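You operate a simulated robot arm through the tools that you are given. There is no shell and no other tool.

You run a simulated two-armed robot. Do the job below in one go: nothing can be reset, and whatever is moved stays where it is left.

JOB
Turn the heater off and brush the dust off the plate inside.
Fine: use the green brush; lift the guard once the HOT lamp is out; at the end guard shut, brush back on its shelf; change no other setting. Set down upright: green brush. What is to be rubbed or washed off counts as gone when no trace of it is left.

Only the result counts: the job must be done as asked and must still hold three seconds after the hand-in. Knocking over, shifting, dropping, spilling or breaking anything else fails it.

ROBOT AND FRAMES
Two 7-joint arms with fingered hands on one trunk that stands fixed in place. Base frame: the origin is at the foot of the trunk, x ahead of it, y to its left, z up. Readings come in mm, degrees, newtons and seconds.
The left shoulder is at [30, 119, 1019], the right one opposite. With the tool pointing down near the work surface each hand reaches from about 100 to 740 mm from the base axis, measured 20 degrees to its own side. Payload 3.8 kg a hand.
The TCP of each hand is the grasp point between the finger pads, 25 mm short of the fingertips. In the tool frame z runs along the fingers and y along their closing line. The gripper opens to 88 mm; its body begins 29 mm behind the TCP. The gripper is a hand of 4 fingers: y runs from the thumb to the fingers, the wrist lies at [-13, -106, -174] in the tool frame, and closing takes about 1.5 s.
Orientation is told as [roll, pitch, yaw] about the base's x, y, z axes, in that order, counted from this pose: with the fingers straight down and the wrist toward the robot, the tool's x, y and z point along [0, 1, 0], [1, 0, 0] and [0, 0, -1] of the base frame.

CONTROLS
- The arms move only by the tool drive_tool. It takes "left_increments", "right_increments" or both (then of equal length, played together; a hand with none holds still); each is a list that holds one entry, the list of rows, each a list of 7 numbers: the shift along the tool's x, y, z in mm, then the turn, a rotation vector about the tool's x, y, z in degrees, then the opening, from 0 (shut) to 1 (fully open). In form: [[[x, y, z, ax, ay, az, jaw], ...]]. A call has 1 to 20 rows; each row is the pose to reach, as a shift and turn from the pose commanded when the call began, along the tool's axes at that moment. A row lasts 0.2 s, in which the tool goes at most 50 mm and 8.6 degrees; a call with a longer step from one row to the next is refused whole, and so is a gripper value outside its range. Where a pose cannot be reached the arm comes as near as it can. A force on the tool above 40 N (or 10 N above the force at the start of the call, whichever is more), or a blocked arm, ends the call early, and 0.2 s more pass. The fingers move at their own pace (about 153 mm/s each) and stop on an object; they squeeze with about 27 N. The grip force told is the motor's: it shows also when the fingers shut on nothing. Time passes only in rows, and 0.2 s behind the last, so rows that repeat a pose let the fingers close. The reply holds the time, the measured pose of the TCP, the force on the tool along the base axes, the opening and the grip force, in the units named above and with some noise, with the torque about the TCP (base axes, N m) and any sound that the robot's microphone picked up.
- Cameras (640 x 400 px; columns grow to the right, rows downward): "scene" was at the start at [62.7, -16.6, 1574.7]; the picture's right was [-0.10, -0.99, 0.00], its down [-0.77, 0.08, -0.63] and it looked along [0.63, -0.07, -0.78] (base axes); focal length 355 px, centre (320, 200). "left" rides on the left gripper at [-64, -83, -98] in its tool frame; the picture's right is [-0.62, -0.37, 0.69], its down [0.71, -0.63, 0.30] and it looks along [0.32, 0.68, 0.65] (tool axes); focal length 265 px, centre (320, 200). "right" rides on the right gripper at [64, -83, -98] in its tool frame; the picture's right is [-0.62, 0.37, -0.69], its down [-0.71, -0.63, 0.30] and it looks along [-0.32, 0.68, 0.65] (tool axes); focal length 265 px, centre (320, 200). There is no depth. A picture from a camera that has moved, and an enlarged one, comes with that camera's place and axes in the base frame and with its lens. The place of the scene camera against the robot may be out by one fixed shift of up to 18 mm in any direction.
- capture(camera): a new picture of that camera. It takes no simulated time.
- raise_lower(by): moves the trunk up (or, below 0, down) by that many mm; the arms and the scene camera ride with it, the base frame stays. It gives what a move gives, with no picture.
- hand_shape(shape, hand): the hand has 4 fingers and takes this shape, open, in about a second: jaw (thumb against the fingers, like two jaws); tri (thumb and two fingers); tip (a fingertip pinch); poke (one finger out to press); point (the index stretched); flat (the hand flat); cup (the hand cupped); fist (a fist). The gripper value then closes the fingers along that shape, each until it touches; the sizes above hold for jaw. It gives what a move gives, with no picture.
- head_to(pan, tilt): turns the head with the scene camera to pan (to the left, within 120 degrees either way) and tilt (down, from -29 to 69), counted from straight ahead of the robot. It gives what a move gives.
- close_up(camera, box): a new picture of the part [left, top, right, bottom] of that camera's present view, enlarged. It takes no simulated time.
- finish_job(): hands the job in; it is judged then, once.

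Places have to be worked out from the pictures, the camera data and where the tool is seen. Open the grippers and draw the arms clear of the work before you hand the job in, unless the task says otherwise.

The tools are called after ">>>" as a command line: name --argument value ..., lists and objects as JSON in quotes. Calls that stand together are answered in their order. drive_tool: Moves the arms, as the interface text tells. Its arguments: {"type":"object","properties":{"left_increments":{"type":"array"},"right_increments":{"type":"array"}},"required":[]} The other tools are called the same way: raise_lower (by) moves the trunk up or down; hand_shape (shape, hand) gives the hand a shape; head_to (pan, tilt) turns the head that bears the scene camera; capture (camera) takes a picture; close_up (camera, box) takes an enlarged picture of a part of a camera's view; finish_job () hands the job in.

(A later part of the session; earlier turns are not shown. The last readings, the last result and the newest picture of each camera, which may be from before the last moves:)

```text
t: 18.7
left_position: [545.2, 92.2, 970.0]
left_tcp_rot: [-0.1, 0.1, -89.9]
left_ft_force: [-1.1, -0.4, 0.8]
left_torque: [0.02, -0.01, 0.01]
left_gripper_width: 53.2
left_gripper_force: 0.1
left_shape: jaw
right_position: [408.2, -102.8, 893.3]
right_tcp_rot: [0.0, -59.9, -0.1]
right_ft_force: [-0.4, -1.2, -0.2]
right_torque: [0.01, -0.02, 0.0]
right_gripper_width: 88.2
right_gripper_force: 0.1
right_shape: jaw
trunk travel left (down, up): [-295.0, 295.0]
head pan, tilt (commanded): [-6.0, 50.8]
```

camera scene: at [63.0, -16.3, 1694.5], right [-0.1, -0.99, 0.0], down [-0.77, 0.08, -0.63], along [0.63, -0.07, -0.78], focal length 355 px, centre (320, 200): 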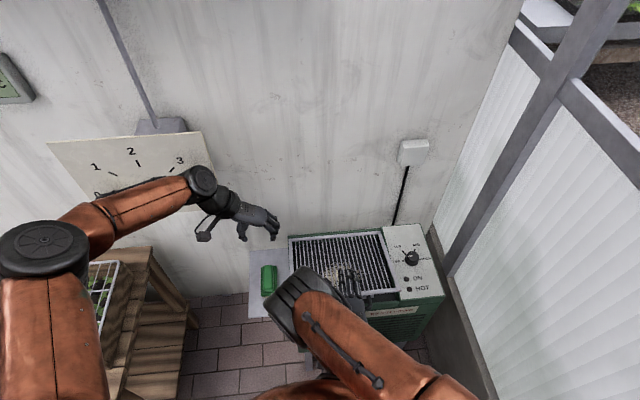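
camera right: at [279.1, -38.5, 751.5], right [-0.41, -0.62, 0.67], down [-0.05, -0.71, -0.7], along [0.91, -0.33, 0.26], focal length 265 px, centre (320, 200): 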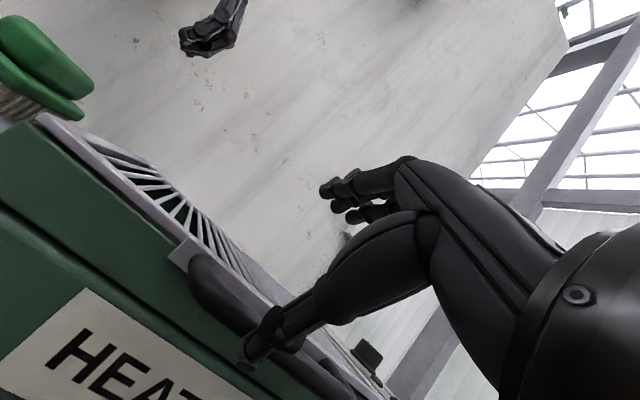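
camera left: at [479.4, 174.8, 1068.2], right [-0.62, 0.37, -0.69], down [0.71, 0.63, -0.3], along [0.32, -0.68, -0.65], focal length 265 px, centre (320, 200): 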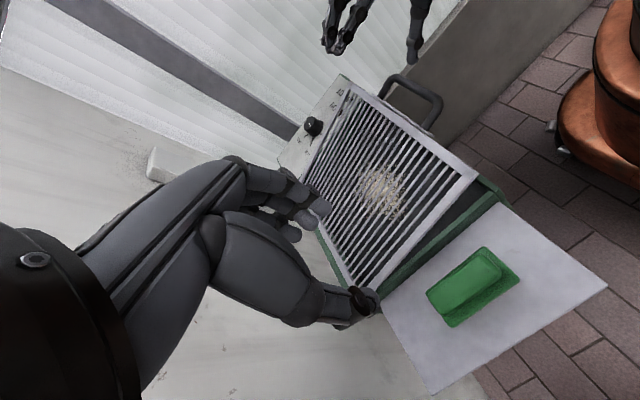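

The commanded pose is the reached one, which is good. I zoom in on the brush through the left camera to refine its centre, since this camera is now straight above it.

>>> close_up --camera "left" --box '[380, 210, 560, 350]'

```text
2.86 times, centred on (470, 280) of left
camera zoom: at [479.4, 174.8, 1068.4], right [-0.62, 0.37, -0.69], down [0.71, 0.63, -0.3], along [0.32, -0.68, -0.65], focal length 758 px, centre (-109, -29)
```

zoom: 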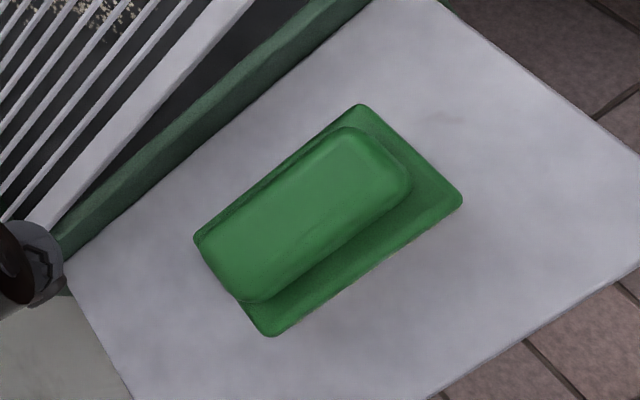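

The brush base centre is now at about [543, 93] and the ridge at [541, 94]. I lower the left hand above it, and back the right hand off before lowering it to handle height.

>>> drive_tool --left_increments '[[[-1, -1, 20, 0, 0, 0, 0.6], [-2, -2, 45, 0, 0, 0, 0.6], [-3, -2, 70, 0, 0, 0, 0.6], [-4, -2, 95, 0, 0, 0, 0.6], [-4, -2, 120, 0, 0, 0, 0.6], [-4, -2, 145, 0, 0, 0, 0.6], [-4, -2, 170, 0, 0, 0, 0.6], [-4, -2, 170, 0, 0, 0, 0.6], [-4, -2, 170, 0, 0, 0, 0.6]]]' --right_increments '[[[-7, -12, -20.8, 0, 0, 0, 1], [-14, -24, -41.6, 0, 0, 0, 1], [-21, -36, -62.4, 0, 0, 0, 1], [-21, -62, -47.4, 0, 0, 0, 1], [-21, -92.3, -29.9, 0, 0, 0, 1], [-21, -122.6, -12.4, 0, 0, 0, 1], [-21, -152.9, 5.1, 0, 0, 0, 1], [-21, -183.2, 22.6, 0, 0, 0, 1], [-21, -183.2, 22.6, 0, 0, 0, 1]]]'

>>> capture --camera "right"

>>> capture --camera "left"

>>> capture --camera "scene"

```text
t: 20.7
left_position: [543.4, 94.8, 799.8]
left_tcp_rot: [0.0, -0.2, -90.0]
left_ft_force: [-0.5, 0.7, 0.3]
left_torque: [-0.03, 0.01, 0.01]
left_gripper_width: 53.4
left_gripper_force: 0.0
left_shape: jaw
right_position: [380.7, -145.5, 778.8]
right_tcp_rot: [0.8, -56.7, 0.0]
right_ft_force: [0.4, 0.3, -0.2]
right_torque: [0.04, 0.0, -0.03]
right_gripper_width: 88.0
right_gripper_force: 0.1
right_shape: jaw
right hand out of reach, approached as far as the arm can: row 1, 2, 3, 4, 5, 6, 7, 8, 9
trunk travel left (down, up): [-295.0, 295.0]
head pan, tilt (commanded): [-6.0, 50.8]
```

```text
taken
camera right: at [252.2, -82.6, 764.4], right [-0.37, -0.63, 0.68], down [-0.08, -0.71, -0.7], along [0.93, -0.31, 0.21], focal length 265 px, centre (320, 200)
```

right: 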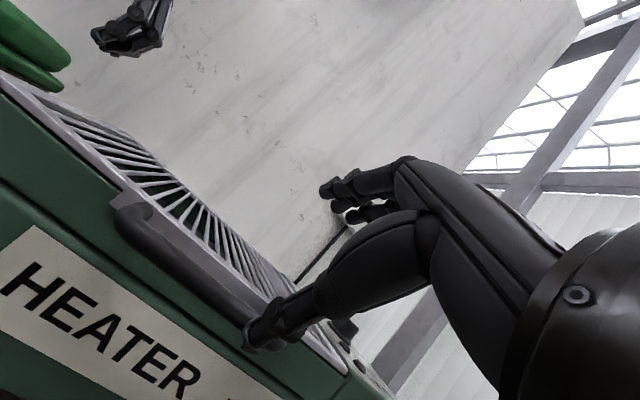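

```text
taken
camera left: at [476.8, 177.7, 898.1], right [-0.62, 0.37, -0.69], down [0.71, 0.63, -0.31], along [0.32, -0.68, -0.65], focal length 265 px, centre (320, 200)
```

left: 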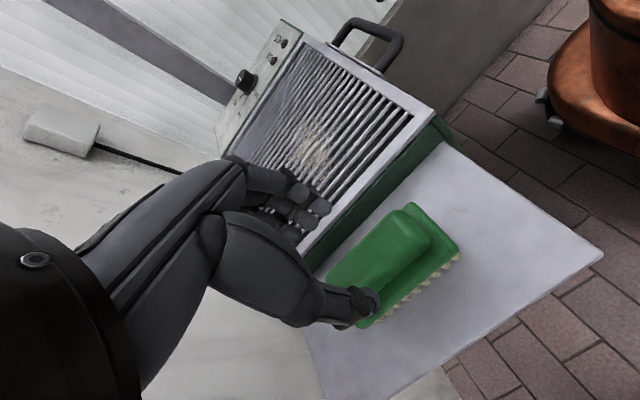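

```text
taken
camera scene: at [64.0, -14.6, 1694.6], right [-0.1, -0.99, 0.0], down [-0.77, 0.08, -0.63], along [0.63, -0.07, -0.78], focal length 355 px, centre (320, 200)
```

scene: 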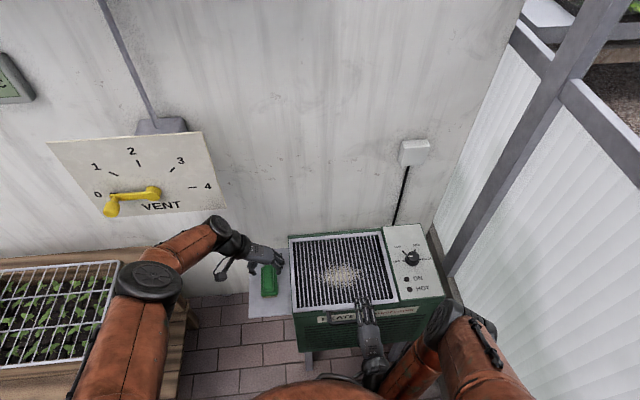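

The forward-tilted pose isn't reachable down there, so I'll use a tool-down grasp with the fingers inside the handle loop. First I check how the left hand lines up with the brush.

>>> close_up --camera "left" --box '[260, 160, 500, 360]'

>>> close_up --camera "scene" --box '[200, 220, 340, 340]'

```text
2.00 times, centred on (380, 260) of left
camera zoom: at [476.8, 177.7, 898.1], right [-0.62, 0.37, -0.69], down [0.71, 0.63, -0.31], along [0.32, -0.68, -0.65], focal length 531 px, centre (200, 80)
```

zoom: 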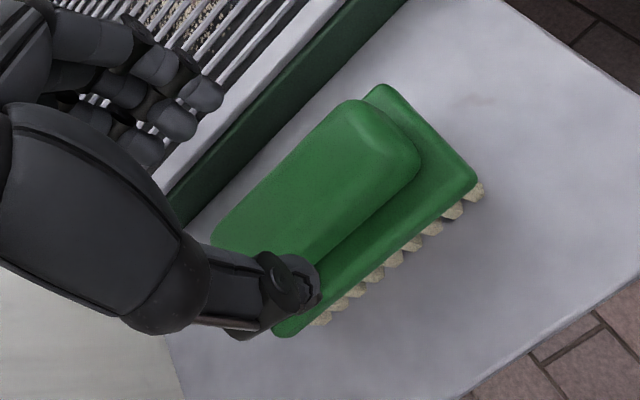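

```text
3.33 times, centred on (270, 280) of scene
camera zoom: at [64.0, -14.6, 1694.6], right [-0.1, -0.99, 0.0], down [-0.77, 0.08, -0.63], along [0.63, -0.07, -0.78], focal length 1182 px, centre (487, -67)
```

zoom: 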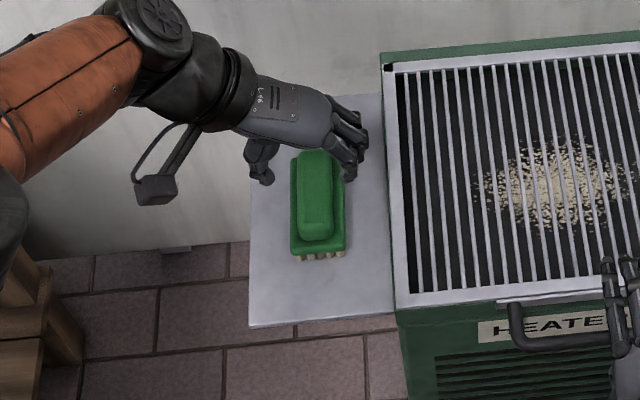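

The brush position is confirmed (base x 498–588, y 68–116) and the hand is centred on its ridge. I lower the left hand to the ridge and bring the right hand up, turning it tool-down over the handle.

>>> drive_tool --left_increments '[[[-1, 1, 10, 0, 0, 0, 0.6], [-1, 1, 20, 0, 0, 0, 0.6], [-1, 1, 30, 0, 0, 0, 0.6], [-1, 1, 38, 0, 0, 0, 0.6], [-1, 1, 44, 0, 0, 0, 0.6], [-1, 1, 48, 0, 0, 0, 0.6], [-1, 1, 48, 0, 0, 0, 0.6], [-1, 1, 48, 0, 0, 0, 0.6], [-1, 1, 48, 0, 0, 0, 0.6], [-1, 1, 48, 0, 0, 0, 0.6]]]' --right_increments '[[[0, 25, -17, 0, 0, 0, 1], [3, 42, -27, 8, 0, 0, 1], [6, 55, -33, 16, 0, 0, 1], [10, 68, -36, 24, 0, 0, 1], [14, 80, -38, 32, 0, 0, 0.8], [18, 88, -39, 40, 0, 0, 0.6], [20, 93, -39, 48, 0, 0, 0.4], [21, 95, -40, 56.5, 0, 0, 0.35], [21, 95, -40, 56.5, 0, 0, 0.35], [21, 95, -40, 56.5, 0, 0, 0.35]]]'

>>> capture --camera "right"

>>> capture --camera "left"

>>> capture --camera "scene"

```text
t: 22.9
left_position: [530.5, 91.8, 758.8]
left_tcp_rot: [0.1, 0.0, -90.1]
left_ft_force: [0.0, -0.1, -0.2]
left_torque: [-0.02, -0.01, -0.01]
left_gripper_width: 53.1
left_gripper_force: 0.0
left_shape: jaw
left hand out of reach, approached as far as the arm can: row 3, 4, 5, 6, 7, 8, 9, 10
right_position: [397.4, -123.8, 880.9]
right_tcp_rot: [0.5, -0.1, 0.7]
right_ft_force: [0.1, 0.8, 0.0]
right_torque: [-0.02, 0.01, -0.03]
right_gripper_width: 30.9
right_gripper_force: 0.1
right_shape: jaw
trunk travel left (down, up): [-295.0, 295.0]
head pan, tilt (commanded): [-6.0, 50.8]
```

```text
taken
camera right: at [312.8, -61.6, 980.3], right [0.37, -0.62, 0.69], down [-0.62, -0.72, -0.31], along [0.69, -0.31, -0.65], focal length 265 px, centre (320, 200)
```

right: 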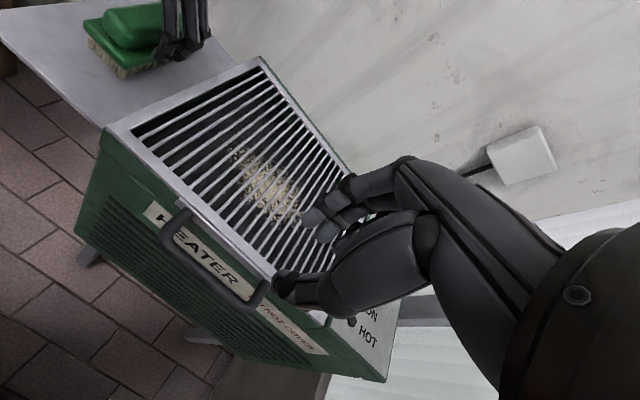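

```text
taken
camera left: at [465.0, 176.9, 857.1], right [-0.62, 0.37, -0.69], down [0.71, 0.63, -0.3], along [0.32, -0.68, -0.65], focal length 265 px, centre (320, 200)
```

left: 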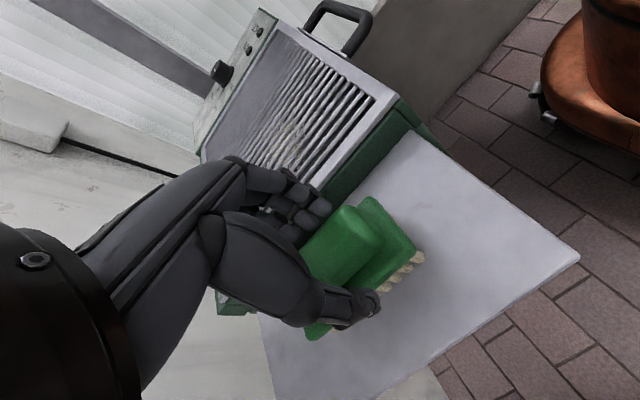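

```text
taken
camera scene: at [62.9, -16.3, 1694.6], right [-0.1, -0.99, 0.0], down [-0.77, 0.08, -0.63], along [0.63, -0.07, -0.78], focal length 355 px, centre (320, 200)
```

scene: 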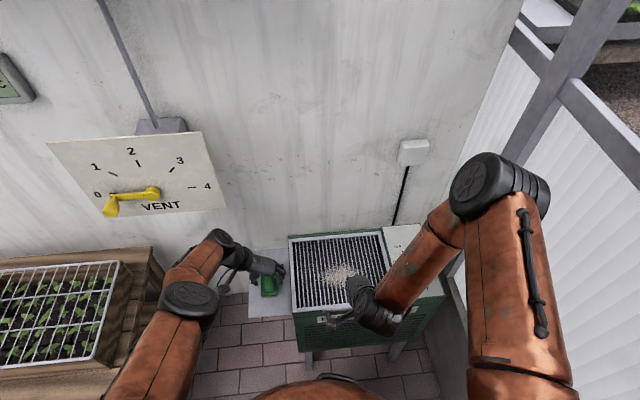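

The raised trunk put the brush just out of the left arm's reach. I lift both hands clear first, then lower the trunk back to its original height.

>>> drive_tool --left_increments '[[[0, 0, -30, 0, 0, 0, 0.6], [2, 0, -65, 0, 0, 0, 0.6], [6, -1, -100, 0, 0, 0, 0.6], [11, -1, -130, 0, 0, 0, 0.6], [11, -1, -150, 0, 0, 0, 0.6], [11, -1, -150, 0, 0, 0, 0.6]]]' --right_increments '[[[0, 0, -20, 0, 0, 0, 0.35], [0, 0, -40, 0, 0, 0, 0.35], [0, 0, -60, 0, 0, 0, 0.35], [0, 0, -80, 0, 0, 0, 0.35], [0, 0, -80, 0, 0, 0, 0.35], [0, 0, -80, 0, 0, 0, 0.35]]]'

>>> raise_lower --by -120

>>> capture --camera "right"

>>> capture --camera "left"

```text
t: 24.3
left_position: [540.5, 93.3, 908.1]
left_tcp_rot: [0.0, 0.0, -89.9]
left_ft_force: [-0.5, 0.3, -0.7]
left_torque: [-0.02, -0.01, -0.02]
left_gripper_width: 53.4
left_gripper_force: 0.0
left_shape: jaw
right_position: [396.5, -125.5, 960.1]
right_tcp_rot: [0.5, -0.3, 0.8]
right_ft_force: [-0.1, -0.6, -0.3]
right_torque: [0.0, -0.01, -0.01]
right_gripper_width: 31.1
right_gripper_force: 0.0
right_shape: jaw
trunk travel left (down, up): [-295.0, 295.0]
head pan, tilt (commanded): [-6.0, 50.8]
```

```text
t: 25.8
left_position: [540.4, 93.6, 788.6]
left_tcp_rot: [-0.1, 0.1, -90.0]
left_ft_force: [0.3, -0.5, -0.3]
left_torque: [-0.01, 0.0, 0.02]
left_gripper_width: 53.1
left_gripper_force: 0.0
left_shape: jaw
right_position: [395.9, -125.7, 840.3]
right_tcp_rot: [0.6, -0.2, 0.7]
right_ft_force: [0.1, 0.0, -0.5]
right_torque: [0.04, -0.03, -0.01]
right_gripper_width: 30.9
right_gripper_force: 0.0
right_shape: jaw
trunk travel left (down, up): [-175.0, 415.0]
head pan, tilt (commanded): [-6.0, 50.8]
```

```text
taken
camera right: at [311.2, -63.0, 940.1], right [0.37, -0.62, 0.69], down [-0.62, -0.72, -0.31], along [0.69, -0.31, -0.65], focal length 265 px, centre (320, 200)
```

right: 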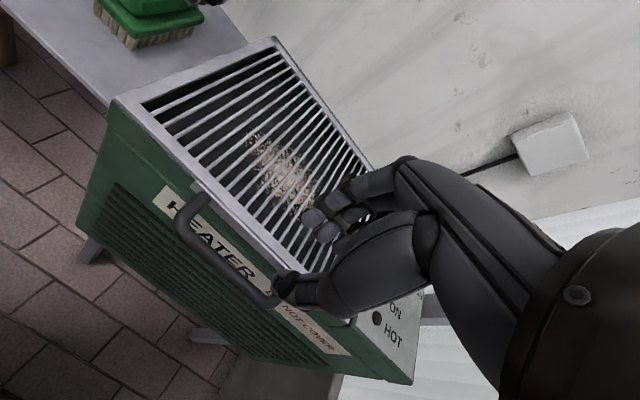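

```text
taken
camera left: at [474.9, 177.1, 886.1], right [-0.62, 0.37, -0.69], down [0.71, 0.63, -0.3], along [0.32, -0.68, -0.65], focal length 265 px, centre (320, 200)
```

left: 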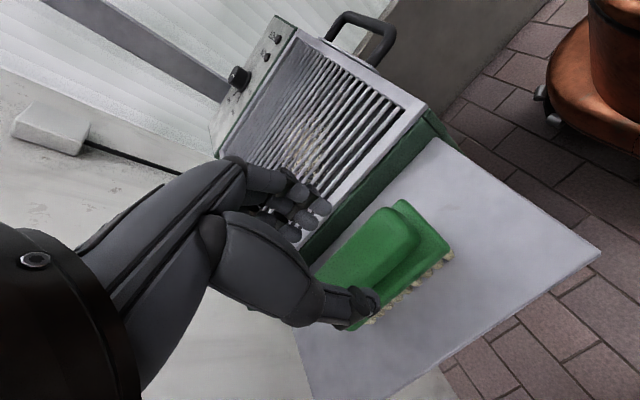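

The left hand is at [540, 93.5, 789], centred over the ridge. I lower it 38 mm to grasp height and zoom the right camera on the handle.

>>> drive_tool --left_increments '[[[0, 0, 10, 0, 0, 0, 0.6], [0, 0, 20, 0, 0, 0, 0.6], [0, 0, 28, 0, 0, 0, 0.6], [0, 0, 34, 0, 0, 0, 0.6], [0, 0, 38, 0, 0, 0, 0.6], [0, 0, 38, 0, 0, 0, 0.6]]]'

>>> close_up --camera "left" --box '[240, 150, 500, 360]'

>>> close_up --camera "right" --box '[140, 160, 340, 340]'

>>> close_up --camera "scene" --box '[200, 190, 340, 310]'

```text
t: 27.2
left_position: [540.1, 93.6, 749.7]
left_tcp_rot: [0.0, -0.1, -90.0]
left_ft_force: [-0.6, -0.7, -0.4]
left_torque: [0.0, -0.02, 0.0]
left_gripper_width: 53.3
left_gripper_force: 0.0
left_shape: jaw
right_position: [396.3, -125.3, 840.3]
right_tcp_rot: [0.5, -0.4, 0.7]
right_ft_force: [-0.8, -0.2, 0.6]
right_torque: [-0.03, -0.01, 0.02]
right_gripper_width: 30.9
right_gripper_force: 0.0
right_shape: jaw
trunk travel left (down, up): [-175.0, 415.0]
head pan, tilt (commanded): [-6.0, 50.8]
```

```text
1.90 times, centred on (370, 255) of left
camera zoom: at [474.5, 176.7, 848.0], right [-0.62, 0.37, -0.69], down [0.71, 0.63, -0.3], along [0.32, -0.68, -0.65], focal length 506 px, centre (225, 95)
```

zoom: 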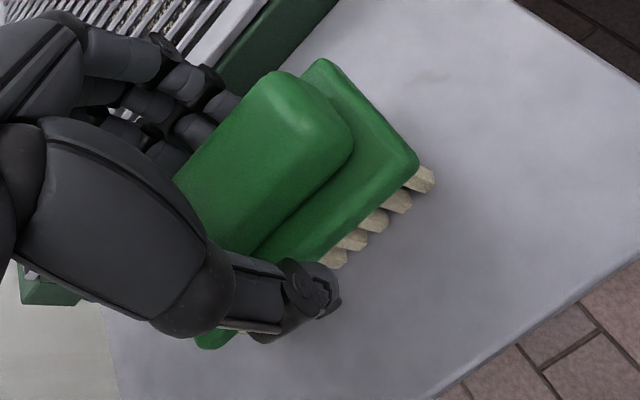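

```text
2.22 times, centred on (240, 250) of right
camera zoom: at [311.2, -63.1, 939.9], right [0.37, -0.62, 0.69], down [-0.62, -0.72, -0.31], along [0.69, -0.31, -0.65], focal length 590 px, centre (498, 89)
```

zoom: 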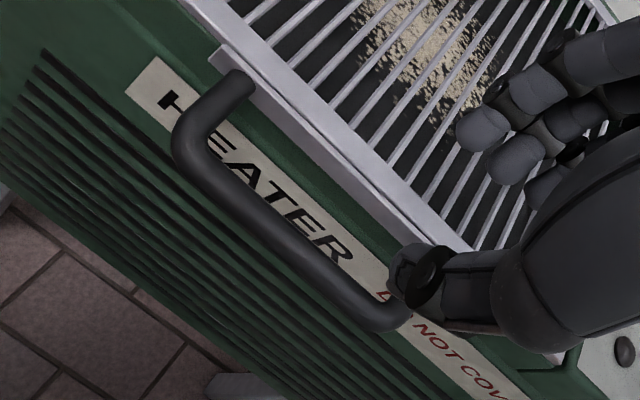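

```text
3.33 times, centred on (270, 250) of scene
camera zoom: at [62.8, -16.5, 1574.7], right [-0.1, -0.99, 0.0], down [-0.77, 0.08, -0.63], along [0.63, -0.07, -0.78], focal length 1182 px, centre (487, 33)
```

zoom: 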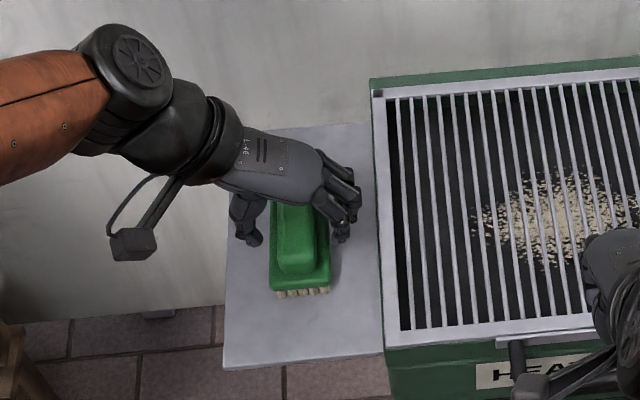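

The ridge is between thumb and fingers at the right height, so I close the left hand on the brush.

>>> drive_tool --left_increments '[[[0, 0, 0, 0, 0, 0, 0.4], [0, 0, 0, 0, 0, 0, 0.2], [0, 0, 0, 0, 0, 0, 0], [0, 0, 0, 0, 0, 0, 0], [0, 0, 0, 0, 0, 0, 0], [0, 0, 0, 0, 0, 0, 0]]]'

>>> close_up --camera "left" --box '[240, 150, 500, 360]'

>>> close_up --camera "scene" --box '[200, 190, 340, 310]'

```text
t: 28.6
left_position: [540.6, 92.3, 751.6]
left_tcp_rot: [0.1, 0.0, -89.9]
left_ft_force: [1.9, -2.3, 12.7]
left_torque: [-0.08, -0.02, 0.04]
left_gripper_width: 34.0
left_gripper_force: 27.3
left_shape: jaw
right_position: [396.8, -124.7, 841.0]
right_tcp_rot: [0.5, -0.2, 0.6]
right_ft_force: [0.1, -0.6, -0.5]
right_torque: [0.0, -0.05, 0.03]
right_gripper_width: 31.1
right_gripper_force: 0.0
right_shape: jaw
trunk travel left (down, up): [-175.0, 415.0]
head pan, tilt (commanded): [-6.0, 50.8]
```

```text
1.90 times, centred on (370, 255) of left
camera zoom: at [474.3, 176.2, 849.0], right [-0.62, 0.37, -0.69], down [0.71, 0.63, -0.3], along [0.33, -0.68, -0.65], focal length 506 px, centre (225, 95)
```

zoom: 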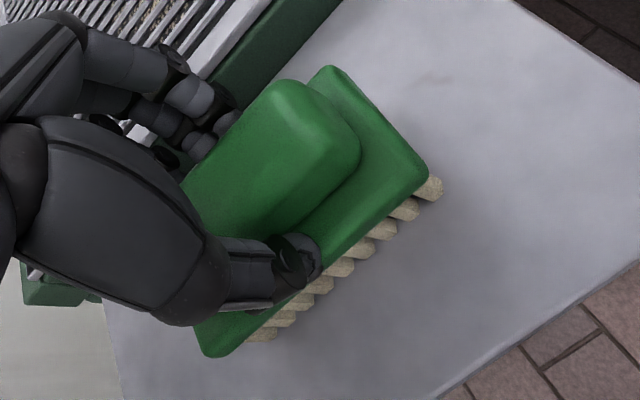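

```text
3.33 times, centred on (270, 250) of scene
camera zoom: at [61.8, -16.9, 1574.7], right [-0.1, -0.99, 0.0], down [-0.77, 0.08, -0.63], along [0.63, -0.07, -0.78], focal length 1182 px, centre (487, 33)
```

zoom: 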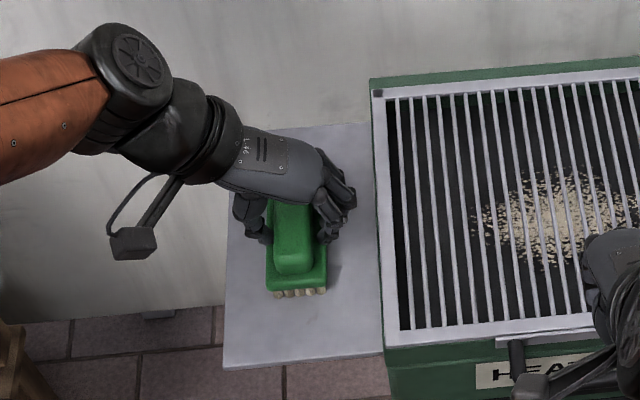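

The brush is gripped (34 mm, 27 N). I lift it clear of the shelf while the right hand, fingers nearly closed, goes down with its fingers inside the handle loop (bar at x ≈ 400, y centre ≈ -125, z ≈ 722).

>>> drive_tool --left_increments '[[[0, 0, -10, 0, 0, 0, 0], [0, 0, -35, 0, 0, 0, 0], [0, 0, -65, 0, 0, 0, 0], [0, 0, -95, 0, 0, 0, 0], [0, 0, -120, 0, 0, 0, 0], [0, 0, -140, 0, 0, 0, 0], [0, 0, -140, 0, 0, 0, 0]]]' --right_increments '[[[0, 3.5, 15, 0, 0, 0, 0.28], [0, 3.5, 30, 0, 0, 0, 0.28], [0, 3.5, 45, 0, 0, 0, 0.28], [0, 3.5, 58, 0, 0, 0, 0.28], [0, 3.5, 68, 0, 0, 0, 0.28], [0, 3.5, 75, 0, 0, 0, 0.28], [0, 3.5, 75, 0, 0, 0, 0.28]]]'

>>> capture --camera "right"

>>> capture --camera "scene"

>>> capture --camera "left"

```text
t: 30.2
left_position: [539.5, 93.8, 889.9]
left_tcp_rot: [0.1, -0.1, -90.0]
left_ft_force: [0.2, 0.0, -0.5]
left_torque: [-0.03, 0.01, 0.0]
left_gripper_width: 33.3
left_gripper_force: 26.7
left_shape: jaw
right_position: [399.5, -123.6, 764.8]
right_tcp_rot: [0.5, -0.2, 0.7]
right_ft_force: [-0.1, 0.3, 0.8]
right_torque: [-0.03, 0.0, 0.0]
right_gripper_width: 25.1
right_gripper_force: 0.0
right_shape: jaw
trunk travel left (down, up): [-175.0, 415.0]
head pan, tilt (commanded): [-6.0, 50.8]
```

```text
taken
camera right: at [314.2, -61.7, 864.7], right [0.37, -0.62, 0.69], down [-0.62, -0.72, -0.31], along [0.69, -0.31, -0.65], focal length 265 px, centre (320, 200)
```

right: 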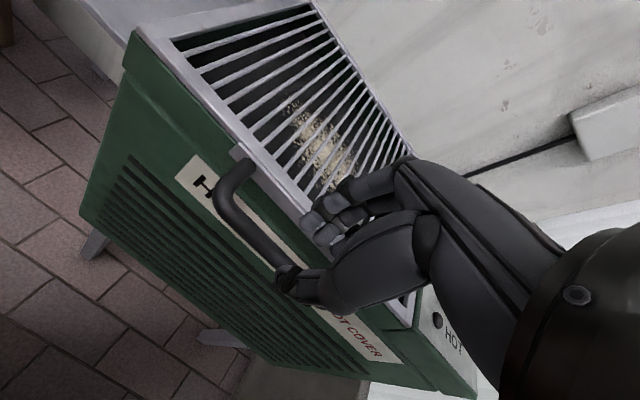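

```text
taken
camera scene: at [63.1, -16.4, 1574.6], right [-0.1, -0.99, 0.0], down [-0.77, 0.08, -0.63], along [0.63, -0.07, -0.78], focal length 355 px, centre (320, 200)
```

scene: 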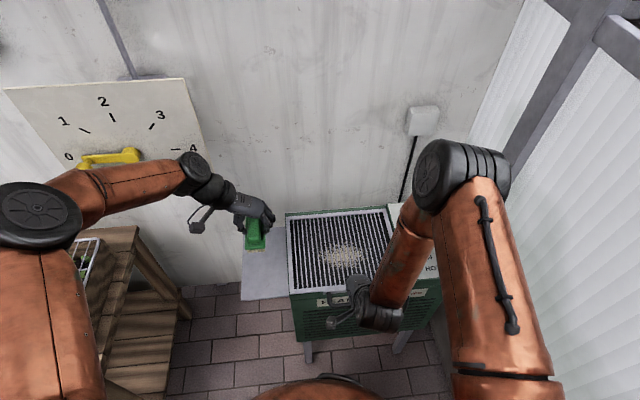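

```text
taken
camera left: at [474.2, 176.9, 987.7], right [-0.62, 0.37, -0.69], down [0.71, 0.63, -0.3], along [0.32, -0.68, -0.65], focal length 265 px, centre (320, 200)
```

left: 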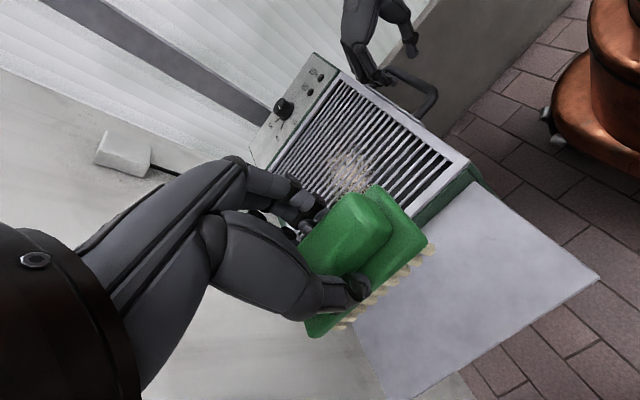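

The brush is held level and clear of the shelf. I zoom in to verify the fingers and thumb straddle the bar before lowering the last part.

>>> close_up --camera "right" --box '[200, 140, 400, 320]'

>>> close_up --camera "left" --box '[300, 0, 480, 140]'

>>> close_up --camera "scene" --box '[280, 230, 420, 340]'

```text
2.22 times, centred on (300, 230) of right
camera zoom: at [314.2, -61.7, 864.7], right [0.37, -0.62, 0.69], down [-0.62, -0.72, -0.31], along [0.69, -0.31, -0.65], focal length 590 px, centre (364, 133)
```

zoom: 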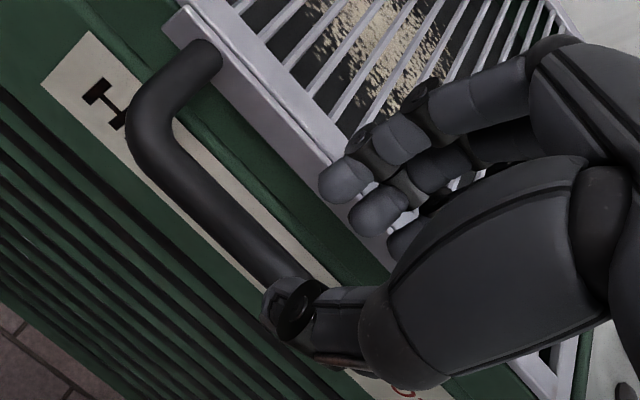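

```text
2.86 times, centred on (390, 70) of left
camera zoom: at [474.2, 176.9, 987.7], right [-0.62, 0.37, -0.69], down [0.71, 0.63, -0.3], along [0.32, -0.68, -0.65], focal length 758 px, centre (120, 571)
```

zoom: 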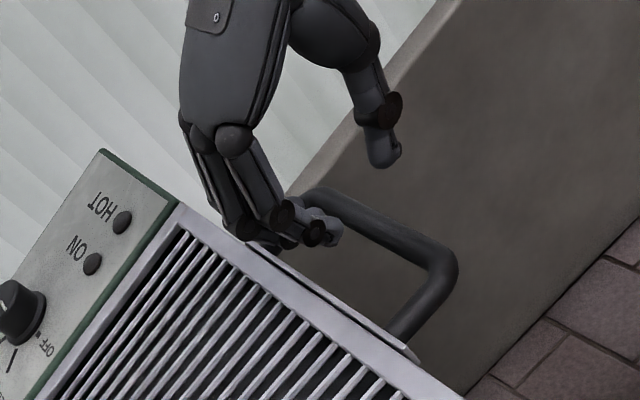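

```text
3.64 times, centred on (350, 285) of scene
camera zoom: at [63.1, -16.4, 1574.6], right [-0.1, -0.99, 0.0], down [-0.77, 0.08, -0.63], along [0.63, -0.07, -0.78], focal length 1290 px, centre (211, -109)
```

zoom: 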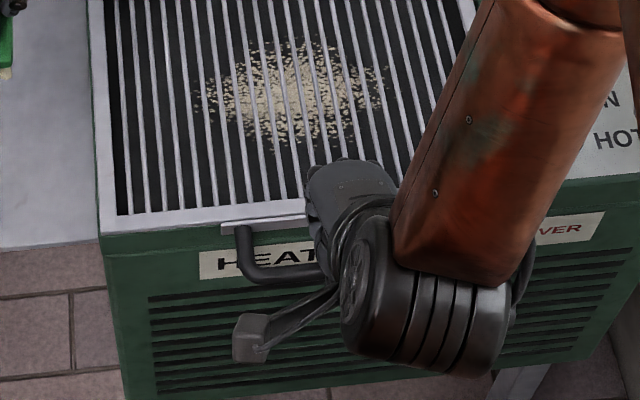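

At this opening the fingers curl inward and their knuckles would catch the guard edge. I back up and tilt the hand 40° forward, so the fingers come down into the loop from above and the thumb goes under the bar.

>>> drive_tool --right_increments '[[[0, 0, -25, 0, 0, 0, 0.3], [0, 0, -50, 0, 0, 0, 0.4], [0, -10, -50, -8, 0, 0, 0.5], [0, -20, -45, -16, 0, 0, 0.5], [0, -30, -38, -24, 0, 0, 0.5], [0, -40, -30, -32, 0, 0, 0.5], [0, -48.5, -20, -40, 0, 0, 0.5], [0, -48.5, -20, -40, 0, 0, 0.5], [0, -48.5, -20, -40, 0, 0, 0.5]]]'

>>> capture --camera "right"

>>> close_up --camera "left" --box '[300, 0, 480, 140]'

```text
t: 32.2
left_position: [539.6, 93.0, 887.8]
left_tcp_rot: [0.0, 0.0, -90.0]
left_ft_force: [-0.2, 0.7, -0.6]
left_torque: [0.02, 0.01, 0.0]
left_gripper_width: 33.2
left_gripper_force: 27.2
left_shape: jaw
right_position: [351.4, -125.5, 785.4]
right_tcp_rot: [0.8, -40.2, 0.2]
right_ft_force: [-0.6, 0.0, 0.0]
right_torque: [-0.03, 0.03, -0.01]
right_gripper_width: 43.6
right_gripper_force: 0.1
right_shape: jaw
trunk travel left (down, up): [-175.0, 415.0]
head pan, tilt (commanded): [-6.0, 50.8]
```

```text
taken
camera right: at [222.6, -63.3, 807.1], right [-0.16, -0.63, 0.76], down [-0.27, -0.71, -0.65], along [0.95, -0.31, -0.06], focal length 265 px, centre (320, 200)
```

right: 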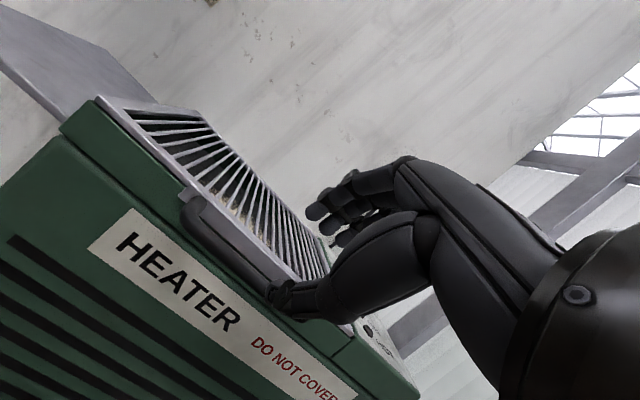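

```text
2.86 times, centred on (390, 70) of left
camera zoom: at [473.8, 176.1, 987.8], right [-0.62, 0.37, -0.69], down [0.71, 0.63, -0.3], along [0.32, -0.68, -0.65], focal length 758 px, centre (120, 571)
```

zoom: 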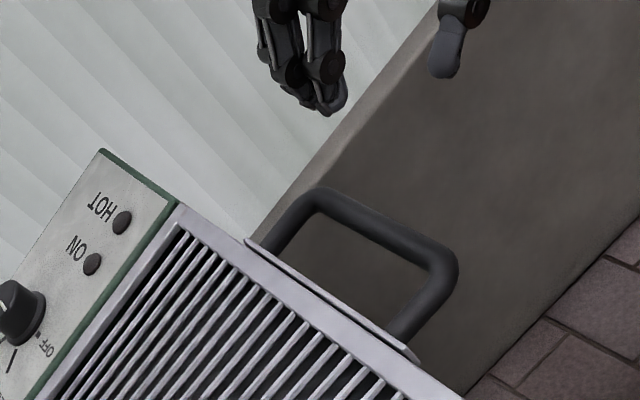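

This view confirms the bar at z ≈ 721. I narrow the opening and approach along the tool axis, stopping short to check alignment.

>>> drive_tool --right_increments '[[[0, -2, 10, 0, 0, 0, 0.33], [0, -4, 20, 0, 0, 0, 0.33], [0, -6, 30, 0, 0, 0, 0.33], [0, -7, 40, 0, 0, 0, 0.33], [0, -7, 45, 0, 0, 0, 0.33], [0, -7, 45, 0, 0, 0, 0.33]]]'

>>> close_up --camera "right" --box '[170, 130, 400, 350]'

>>> close_up --camera "left" --box '[300, 0, 480, 140]'

```text
t: 33.6
left_position: [539.4, 93.4, 888.7]
left_tcp_rot: [0.0, 0.0, -90.0]
left_ft_force: [-0.5, 0.3, -1.7]
left_torque: [-0.05, 0.0, 0.0]
left_gripper_width: 33.1
left_gripper_force: 27.0
left_shape: jaw
right_position: [375.6, -126.4, 746.8]
right_tcp_rot: [0.6, -40.3, 0.4]
right_ft_force: [-0.1, 0.6, 0.1]
right_torque: [0.0, -0.02, 0.0]
right_gripper_width: 29.4
right_gripper_force: 0.1
right_shape: jaw
trunk travel left (down, up): [-175.0, 415.0]
head pan, tilt (commanded): [-6.0, 50.8]
```

```text
1.82 times, centred on (285, 240) of right
camera zoom: at [246.5, -62.4, 769.1], right [-0.16, -0.63, 0.76], down [-0.27, -0.71, -0.65], along [0.95, -0.31, -0.06], focal length 483 px, centre (384, 127)
```

zoom: 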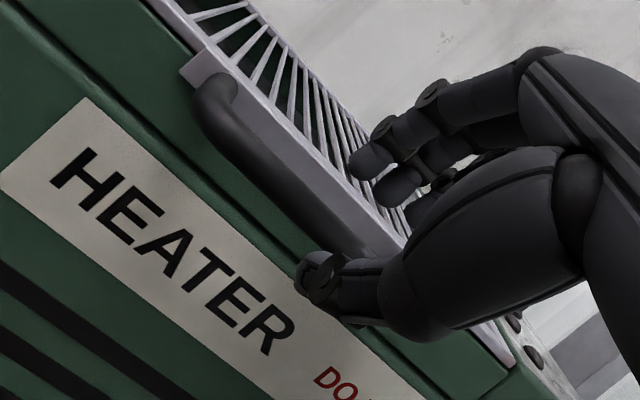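

```text
2.86 times, centred on (390, 70) of left
camera zoom: at [474.1, 176.9, 987.5], right [-0.62, 0.37, -0.69], down [0.71, 0.63, -0.3], along [0.32, -0.68, -0.65], focal length 758 px, centre (120, 571)
```

zoom: 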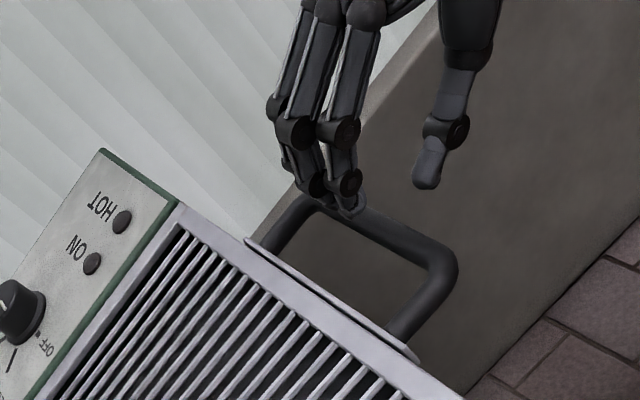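

The fingertips are above the bar and the thumb is in front and below, as wanted. I go the last ~21 mm along the tool axis.

>>> drive_tool --right_increments '[[[0, 0, 7, 0, 0, 0, 0.33], [0, 0, 14, 0, 0, 0, 0.33], [0, 0, 21, 0, 0, 0, 0.33], [0, 0, 21, 0, 0, 0, 0.33]]]'

>>> close_up --camera "right" --box '[170, 130, 400, 350]'

>>> close_up --camera "left" --box '[300, 0, 480, 140]'

```text
t: 34.6
left_position: [539.0, 93.0, 889.2]
left_tcp_rot: [0.0, 0.0, -90.0]
left_ft_force: [-0.9, 0.1, -0.8]
left_torque: [0.0, 0.03, -0.06]
left_gripper_width: 33.1
left_gripper_force: 27.7
left_shape: jaw
right_position: [388.4, -125.0, 730.2]
right_tcp_rot: [0.7, -40.1, 0.4]
right_ft_force: [0.0, 0.5, -0.3]
right_torque: [-0.01, -0.02, -0.03]
right_gripper_width: 29.4
right_gripper_force: 0.0
right_shape: jaw
trunk travel left (down, up): [-175.0, 415.0]
head pan, tilt (commanded): [-6.0, 50.8]
```

```text
1.82 times, centred on (285, 240) of right
camera zoom: at [260.4, -62.3, 753.0], right [-0.16, -0.63, 0.76], down [-0.28, -0.71, -0.65], along [0.95, -0.31, -0.06], focal length 483 px, centre (384, 127)
```

zoom: 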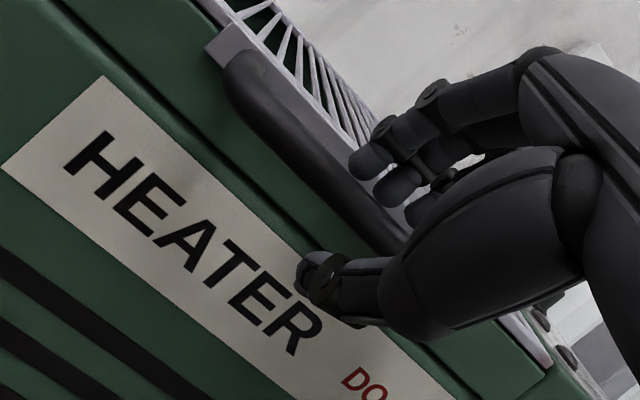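

```text
2.86 times, centred on (390, 70) of left
camera zoom: at [474.0, 176.9, 987.5], right [-0.62, 0.37, -0.69], down [0.71, 0.63, -0.3], along [0.32, -0.68, -0.65], focal length 758 px, centre (120, 571)
```

zoom: 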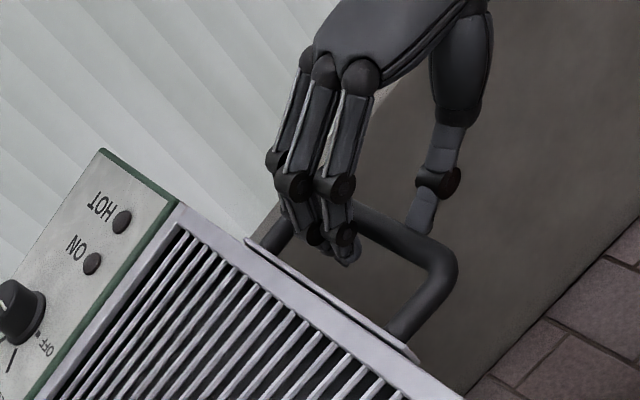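

The fingertips are inside the loop behind the bar and the thumb is on its near side. I close the grip.

>>> drive_tool --right_increments '[[[0, 0, 0, 0, 0, 0, 0.2], [0, 0, 0, 0, 0, 0, 0.1], [0, 0, 0, 0, 0, 0, 0], [0, 0, 0, 0, 0, 0, 0], [0, 0, 0, 0, 0, 0, 0], [0, 0, 0, 0, 0, 0, 0]]]'

>>> close_up --camera "right" --box '[170, 130, 400, 350]'

>>> close_up --camera "left" --box '[300, 0, 480, 140]'

```text
t: 36.0
left_position: [539.7, 93.1, 889.2]
left_tcp_rot: [0.0, 0.0, -89.9]
left_ft_force: [-0.8, -0.2, -0.8]
left_torque: [0.0, -0.02, -0.04]
left_gripper_width: 33.1
left_gripper_force: 27.5
left_shape: jaw
right_position: [390.7, -124.1, 730.5]
right_tcp_rot: [0.6, -40.3, 0.3]
right_ft_force: [6.8, 0.0, 0.3]
right_torque: [-0.08, -0.11, 0.06]
right_gripper_width: 5.9
right_gripper_force: 27.4
right_shape: jaw
trunk travel left (down, up): [-175.0, 415.0]
head pan, tilt (commanded): [-6.0, 50.8]
```

```text
1.82 times, centred on (285, 240) of right
camera zoom: at [261.1, -62.3, 753.0], right [-0.16, -0.63, 0.76], down [-0.28, -0.71, -0.65], along [0.95, -0.31, -0.06], focal length 483 px, centre (384, 127)
```

zoom: 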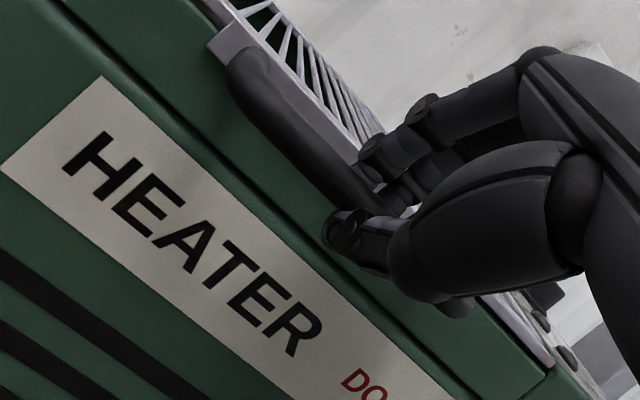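

```text
2.86 times, centred on (390, 70) of left
camera zoom: at [474.6, 176.9, 987.2], right [-0.62, 0.37, -0.69], down [0.71, 0.63, -0.3], along [0.32, -0.68, -0.65], focal length 758 px, centre (120, 571)
```

zoom: 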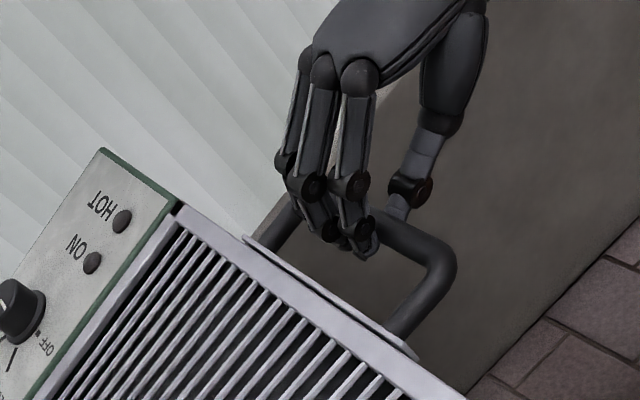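

The handle is hooked and held (27 N). I start lifting along an arc about the estimated rear hinge (x ≈ 665, z ≈ 738), first by about 10° to check the forces.

>>> drive_tool --right_increments '[[[0, 7.3, -9, 0, 0, 0, 0], [0, 14.6, -18, 0, 0, 0, 0], [0, 22.6, -26.5, 0, 0, 0, 0], [0, 30.7, -34.7, 0, 0, 0, 0], [0, 30.7, -34.7, 0, 0, 0, 0]]]'

>>> capture --camera "right"

>>> capture --camera "left"

>>> capture --camera "scene"

```text
t: 37.2
left_position: [540.1, 92.7, 888.6]
left_tcp_rot: [-0.1, 0.1, -90.0]
left_ft_force: [-0.2, 1.2, -1.0]
left_torque: [0.02, 0.02, 0.02]
left_gripper_width: 33.2
left_gripper_force: 27.3
left_shape: jaw
right_position: [391.6, -123.3, 775.6]
right_tcp_rot: [0.6, -40.3, 0.2]
right_ft_force: [14.5, -0.2, -3.7]
right_torque: [-0.04, -0.08, 0.07]
right_gripper_width: 5.6
right_gripper_force: 26.6
right_shape: jaw
trunk travel left (down, up): [-175.0, 415.0]
head pan, tilt (commanded): [-6.0, 50.8]
```

```text
taken
camera right: at [263.4, -62.2, 799.0], right [-0.16, -0.63, 0.76], down [-0.28, -0.71, -0.65], along [0.95, -0.31, -0.06], focal length 265 px, centre (320, 200)
```

right: 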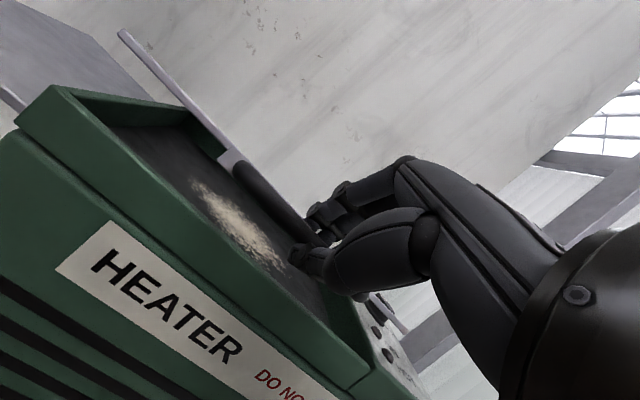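

```text
taken
camera left: at [475.4, 176.8, 986.7], right [-0.62, 0.37, -0.69], down [0.71, 0.63, -0.31], along [0.32, -0.68, -0.65], focal length 265 px, centre (320, 200)
```

left: 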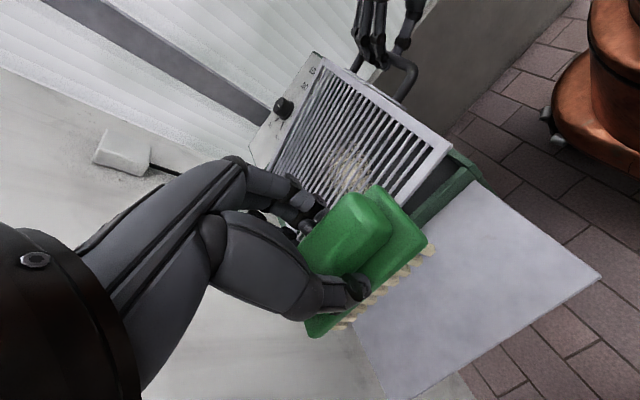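

```text
taken
camera scene: at [65.2, -16.6, 1574.5], right [-0.1, -0.99, 0.0], down [-0.77, 0.08, -0.63], along [0.63, -0.07, -0.78], focal length 355 px, centre (320, 200)
```

scene: 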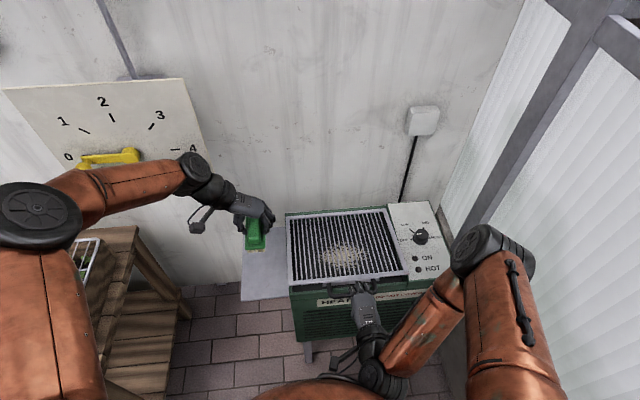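

The guard lifts freely, showing the dusty dark plate. The +14 N along x says the true arc lies slightly more forward, so I continue to about 40° with a few mm of +x correction.

>>> drive_tool --right_increments '[[[0, 10.3, -6, 0, 0, 0, 0], [0, 20.6, -12.5, 0, 0, 0, 0], [0, 30.3, -19, 0, 0, 0, 0], [0, 40.1, -25.5, 0, 0, 0, 0], [0, 50, -31.5, 0, 0, 0, 0], [0, 59.9, -37.5, 0, 0, 0, 0], [0, 70.3, -42.5, 0, 0, 0, 0], [0, 80.8, -47.5, 0, 0, 0, 0], [0, 91.6, -51.8, 0, 0, 0, 0], [0, 102.4, -55.9, 0, 0, 0, 0], [0, 113.5, -59, 0, 0, 0, 0], [0, 124.6, -62.1, 0, 0, 0, 0], [0, 124.6, -62.1, 0, 0, 0, 0]]]'

>>> capture --camera "left"

>>> capture --camera "scene"

>>> capture --camera "right"

```text
t: 40.0
left_position: [542.4, 93.8, 887.5]
left_tcp_rot: [-0.2, -0.1, -90.0]
left_ft_force: [0.4, 0.8, -1.7]
left_torque: [-0.01, -0.02, -0.01]
left_gripper_width: 33.2
left_gripper_force: 27.4
left_shape: jaw
right_position: [447.9, -124.6, 903.7]
right_tcp_rot: [0.7, -40.0, 0.2]
right_ft_force: [22.1, 5.8, -18.6]
right_torque: [0.11, 0.34, 0.25]
right_gripper_width: 5.8
right_gripper_force: 27.3
right_shape: jaw
trunk travel left (down, up): [-175.0, 415.0]
head pan, tilt (commanded): [-6.0, 50.8]
```

```text
taken
camera left: at [477.2, 177.2, 985.6], right [-0.62, 0.37, -0.69], down [0.71, 0.63, -0.31], along [0.32, -0.68, -0.65], focal length 265 px, centre (320, 200)
```

left: 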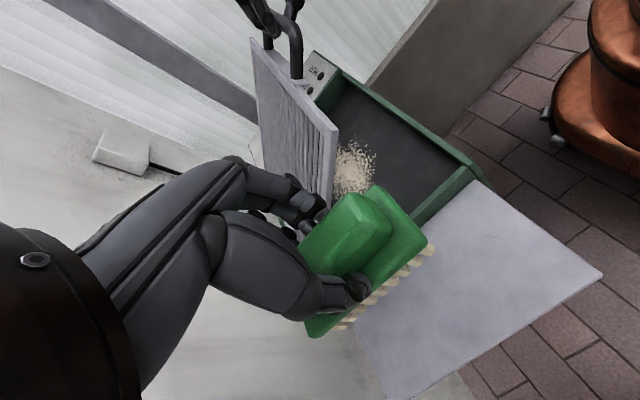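

```text
taken
camera scene: at [68.2, -16.2, 1574.4], right [-0.1, -0.99, 0.0], down [-0.77, 0.08, -0.63], along [0.62, -0.07, -0.78], focal length 355 px, centre (320, 200)
```

scene: 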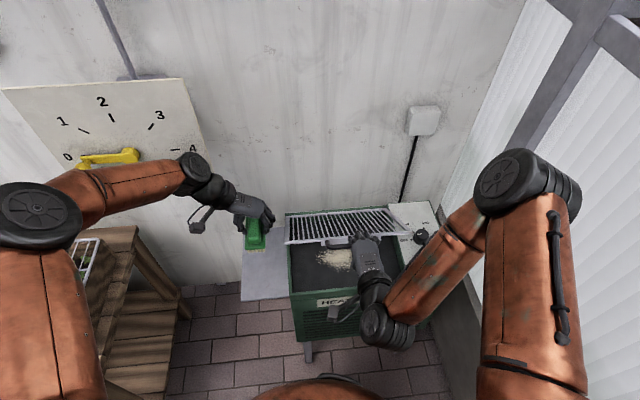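

```text
taken
camera right: at [319.2, -62.9, 926.8], right [-0.15, -0.63, 0.76], down [-0.28, -0.71, -0.64], along [0.95, -0.31, -0.06], focal length 265 px, centre (320, 200)
```

right: 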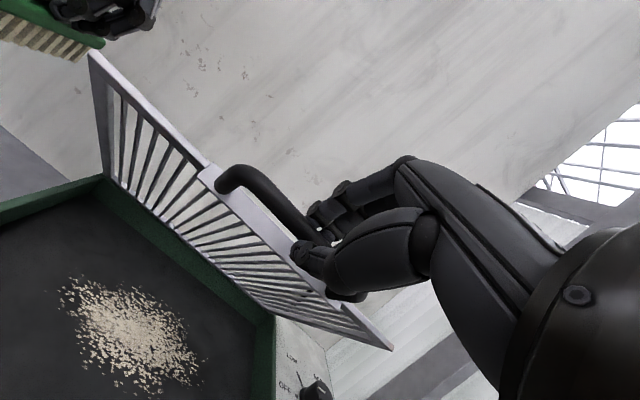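

The force (22, -19) N points from the hand straight toward the hinge, so my arc radius is too large. I ease the hand in along that line and watch the force drop.

>>> drive_tool --right_increments '[[[0, 0.5, 3, 0, 0, 0, 0], [0, 1, 6, 0, 0, 0, 0], [0, 1, 6, 0, 0, 0, 0]]]'

>>> close_up --camera "right" --box '[190, 120, 440, 330]'

```text
t: 40.8
left_position: [539.5, 92.9, 888.0]
left_tcp_rot: [-0.2, 0.0, -89.9]
left_ft_force: [0.6, -0.5, -0.7]
left_torque: [0.0, 0.01, 0.03]
left_gripper_width: 33.1
left_gripper_force: 26.6
left_shape: jaw
right_position: [451.4, -124.9, 902.0]
right_tcp_rot: [0.7, -40.2, 0.3]
right_ft_force: [5.2, 2.2, -3.5]
right_torque: [-0.01, 0.06, 0.1]
right_gripper_width: 6.7
right_gripper_force: 26.9
right_shape: jaw
trunk travel left (down, up): [-175.0, 415.0]
head pan, tilt (commanded): [-6.0, 50.8]
```

```text
1.90 times, centred on (315, 225) of right
camera zoom: at [321.6, -62.7, 923.6], right [-0.16, -0.63, 0.76], down [-0.28, -0.71, -0.65], along [0.95, -0.31, -0.06], focal length 506 px, centre (330, 152)
```

zoom: 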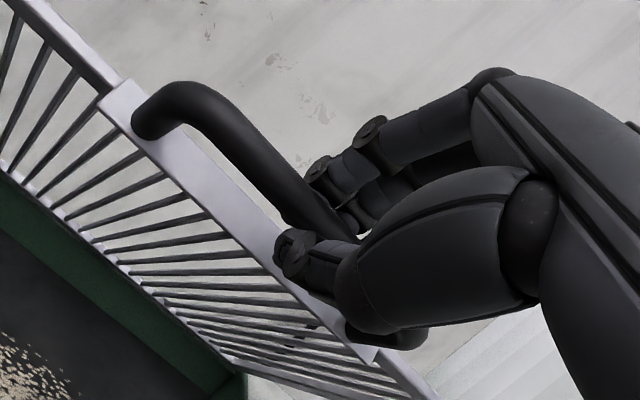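

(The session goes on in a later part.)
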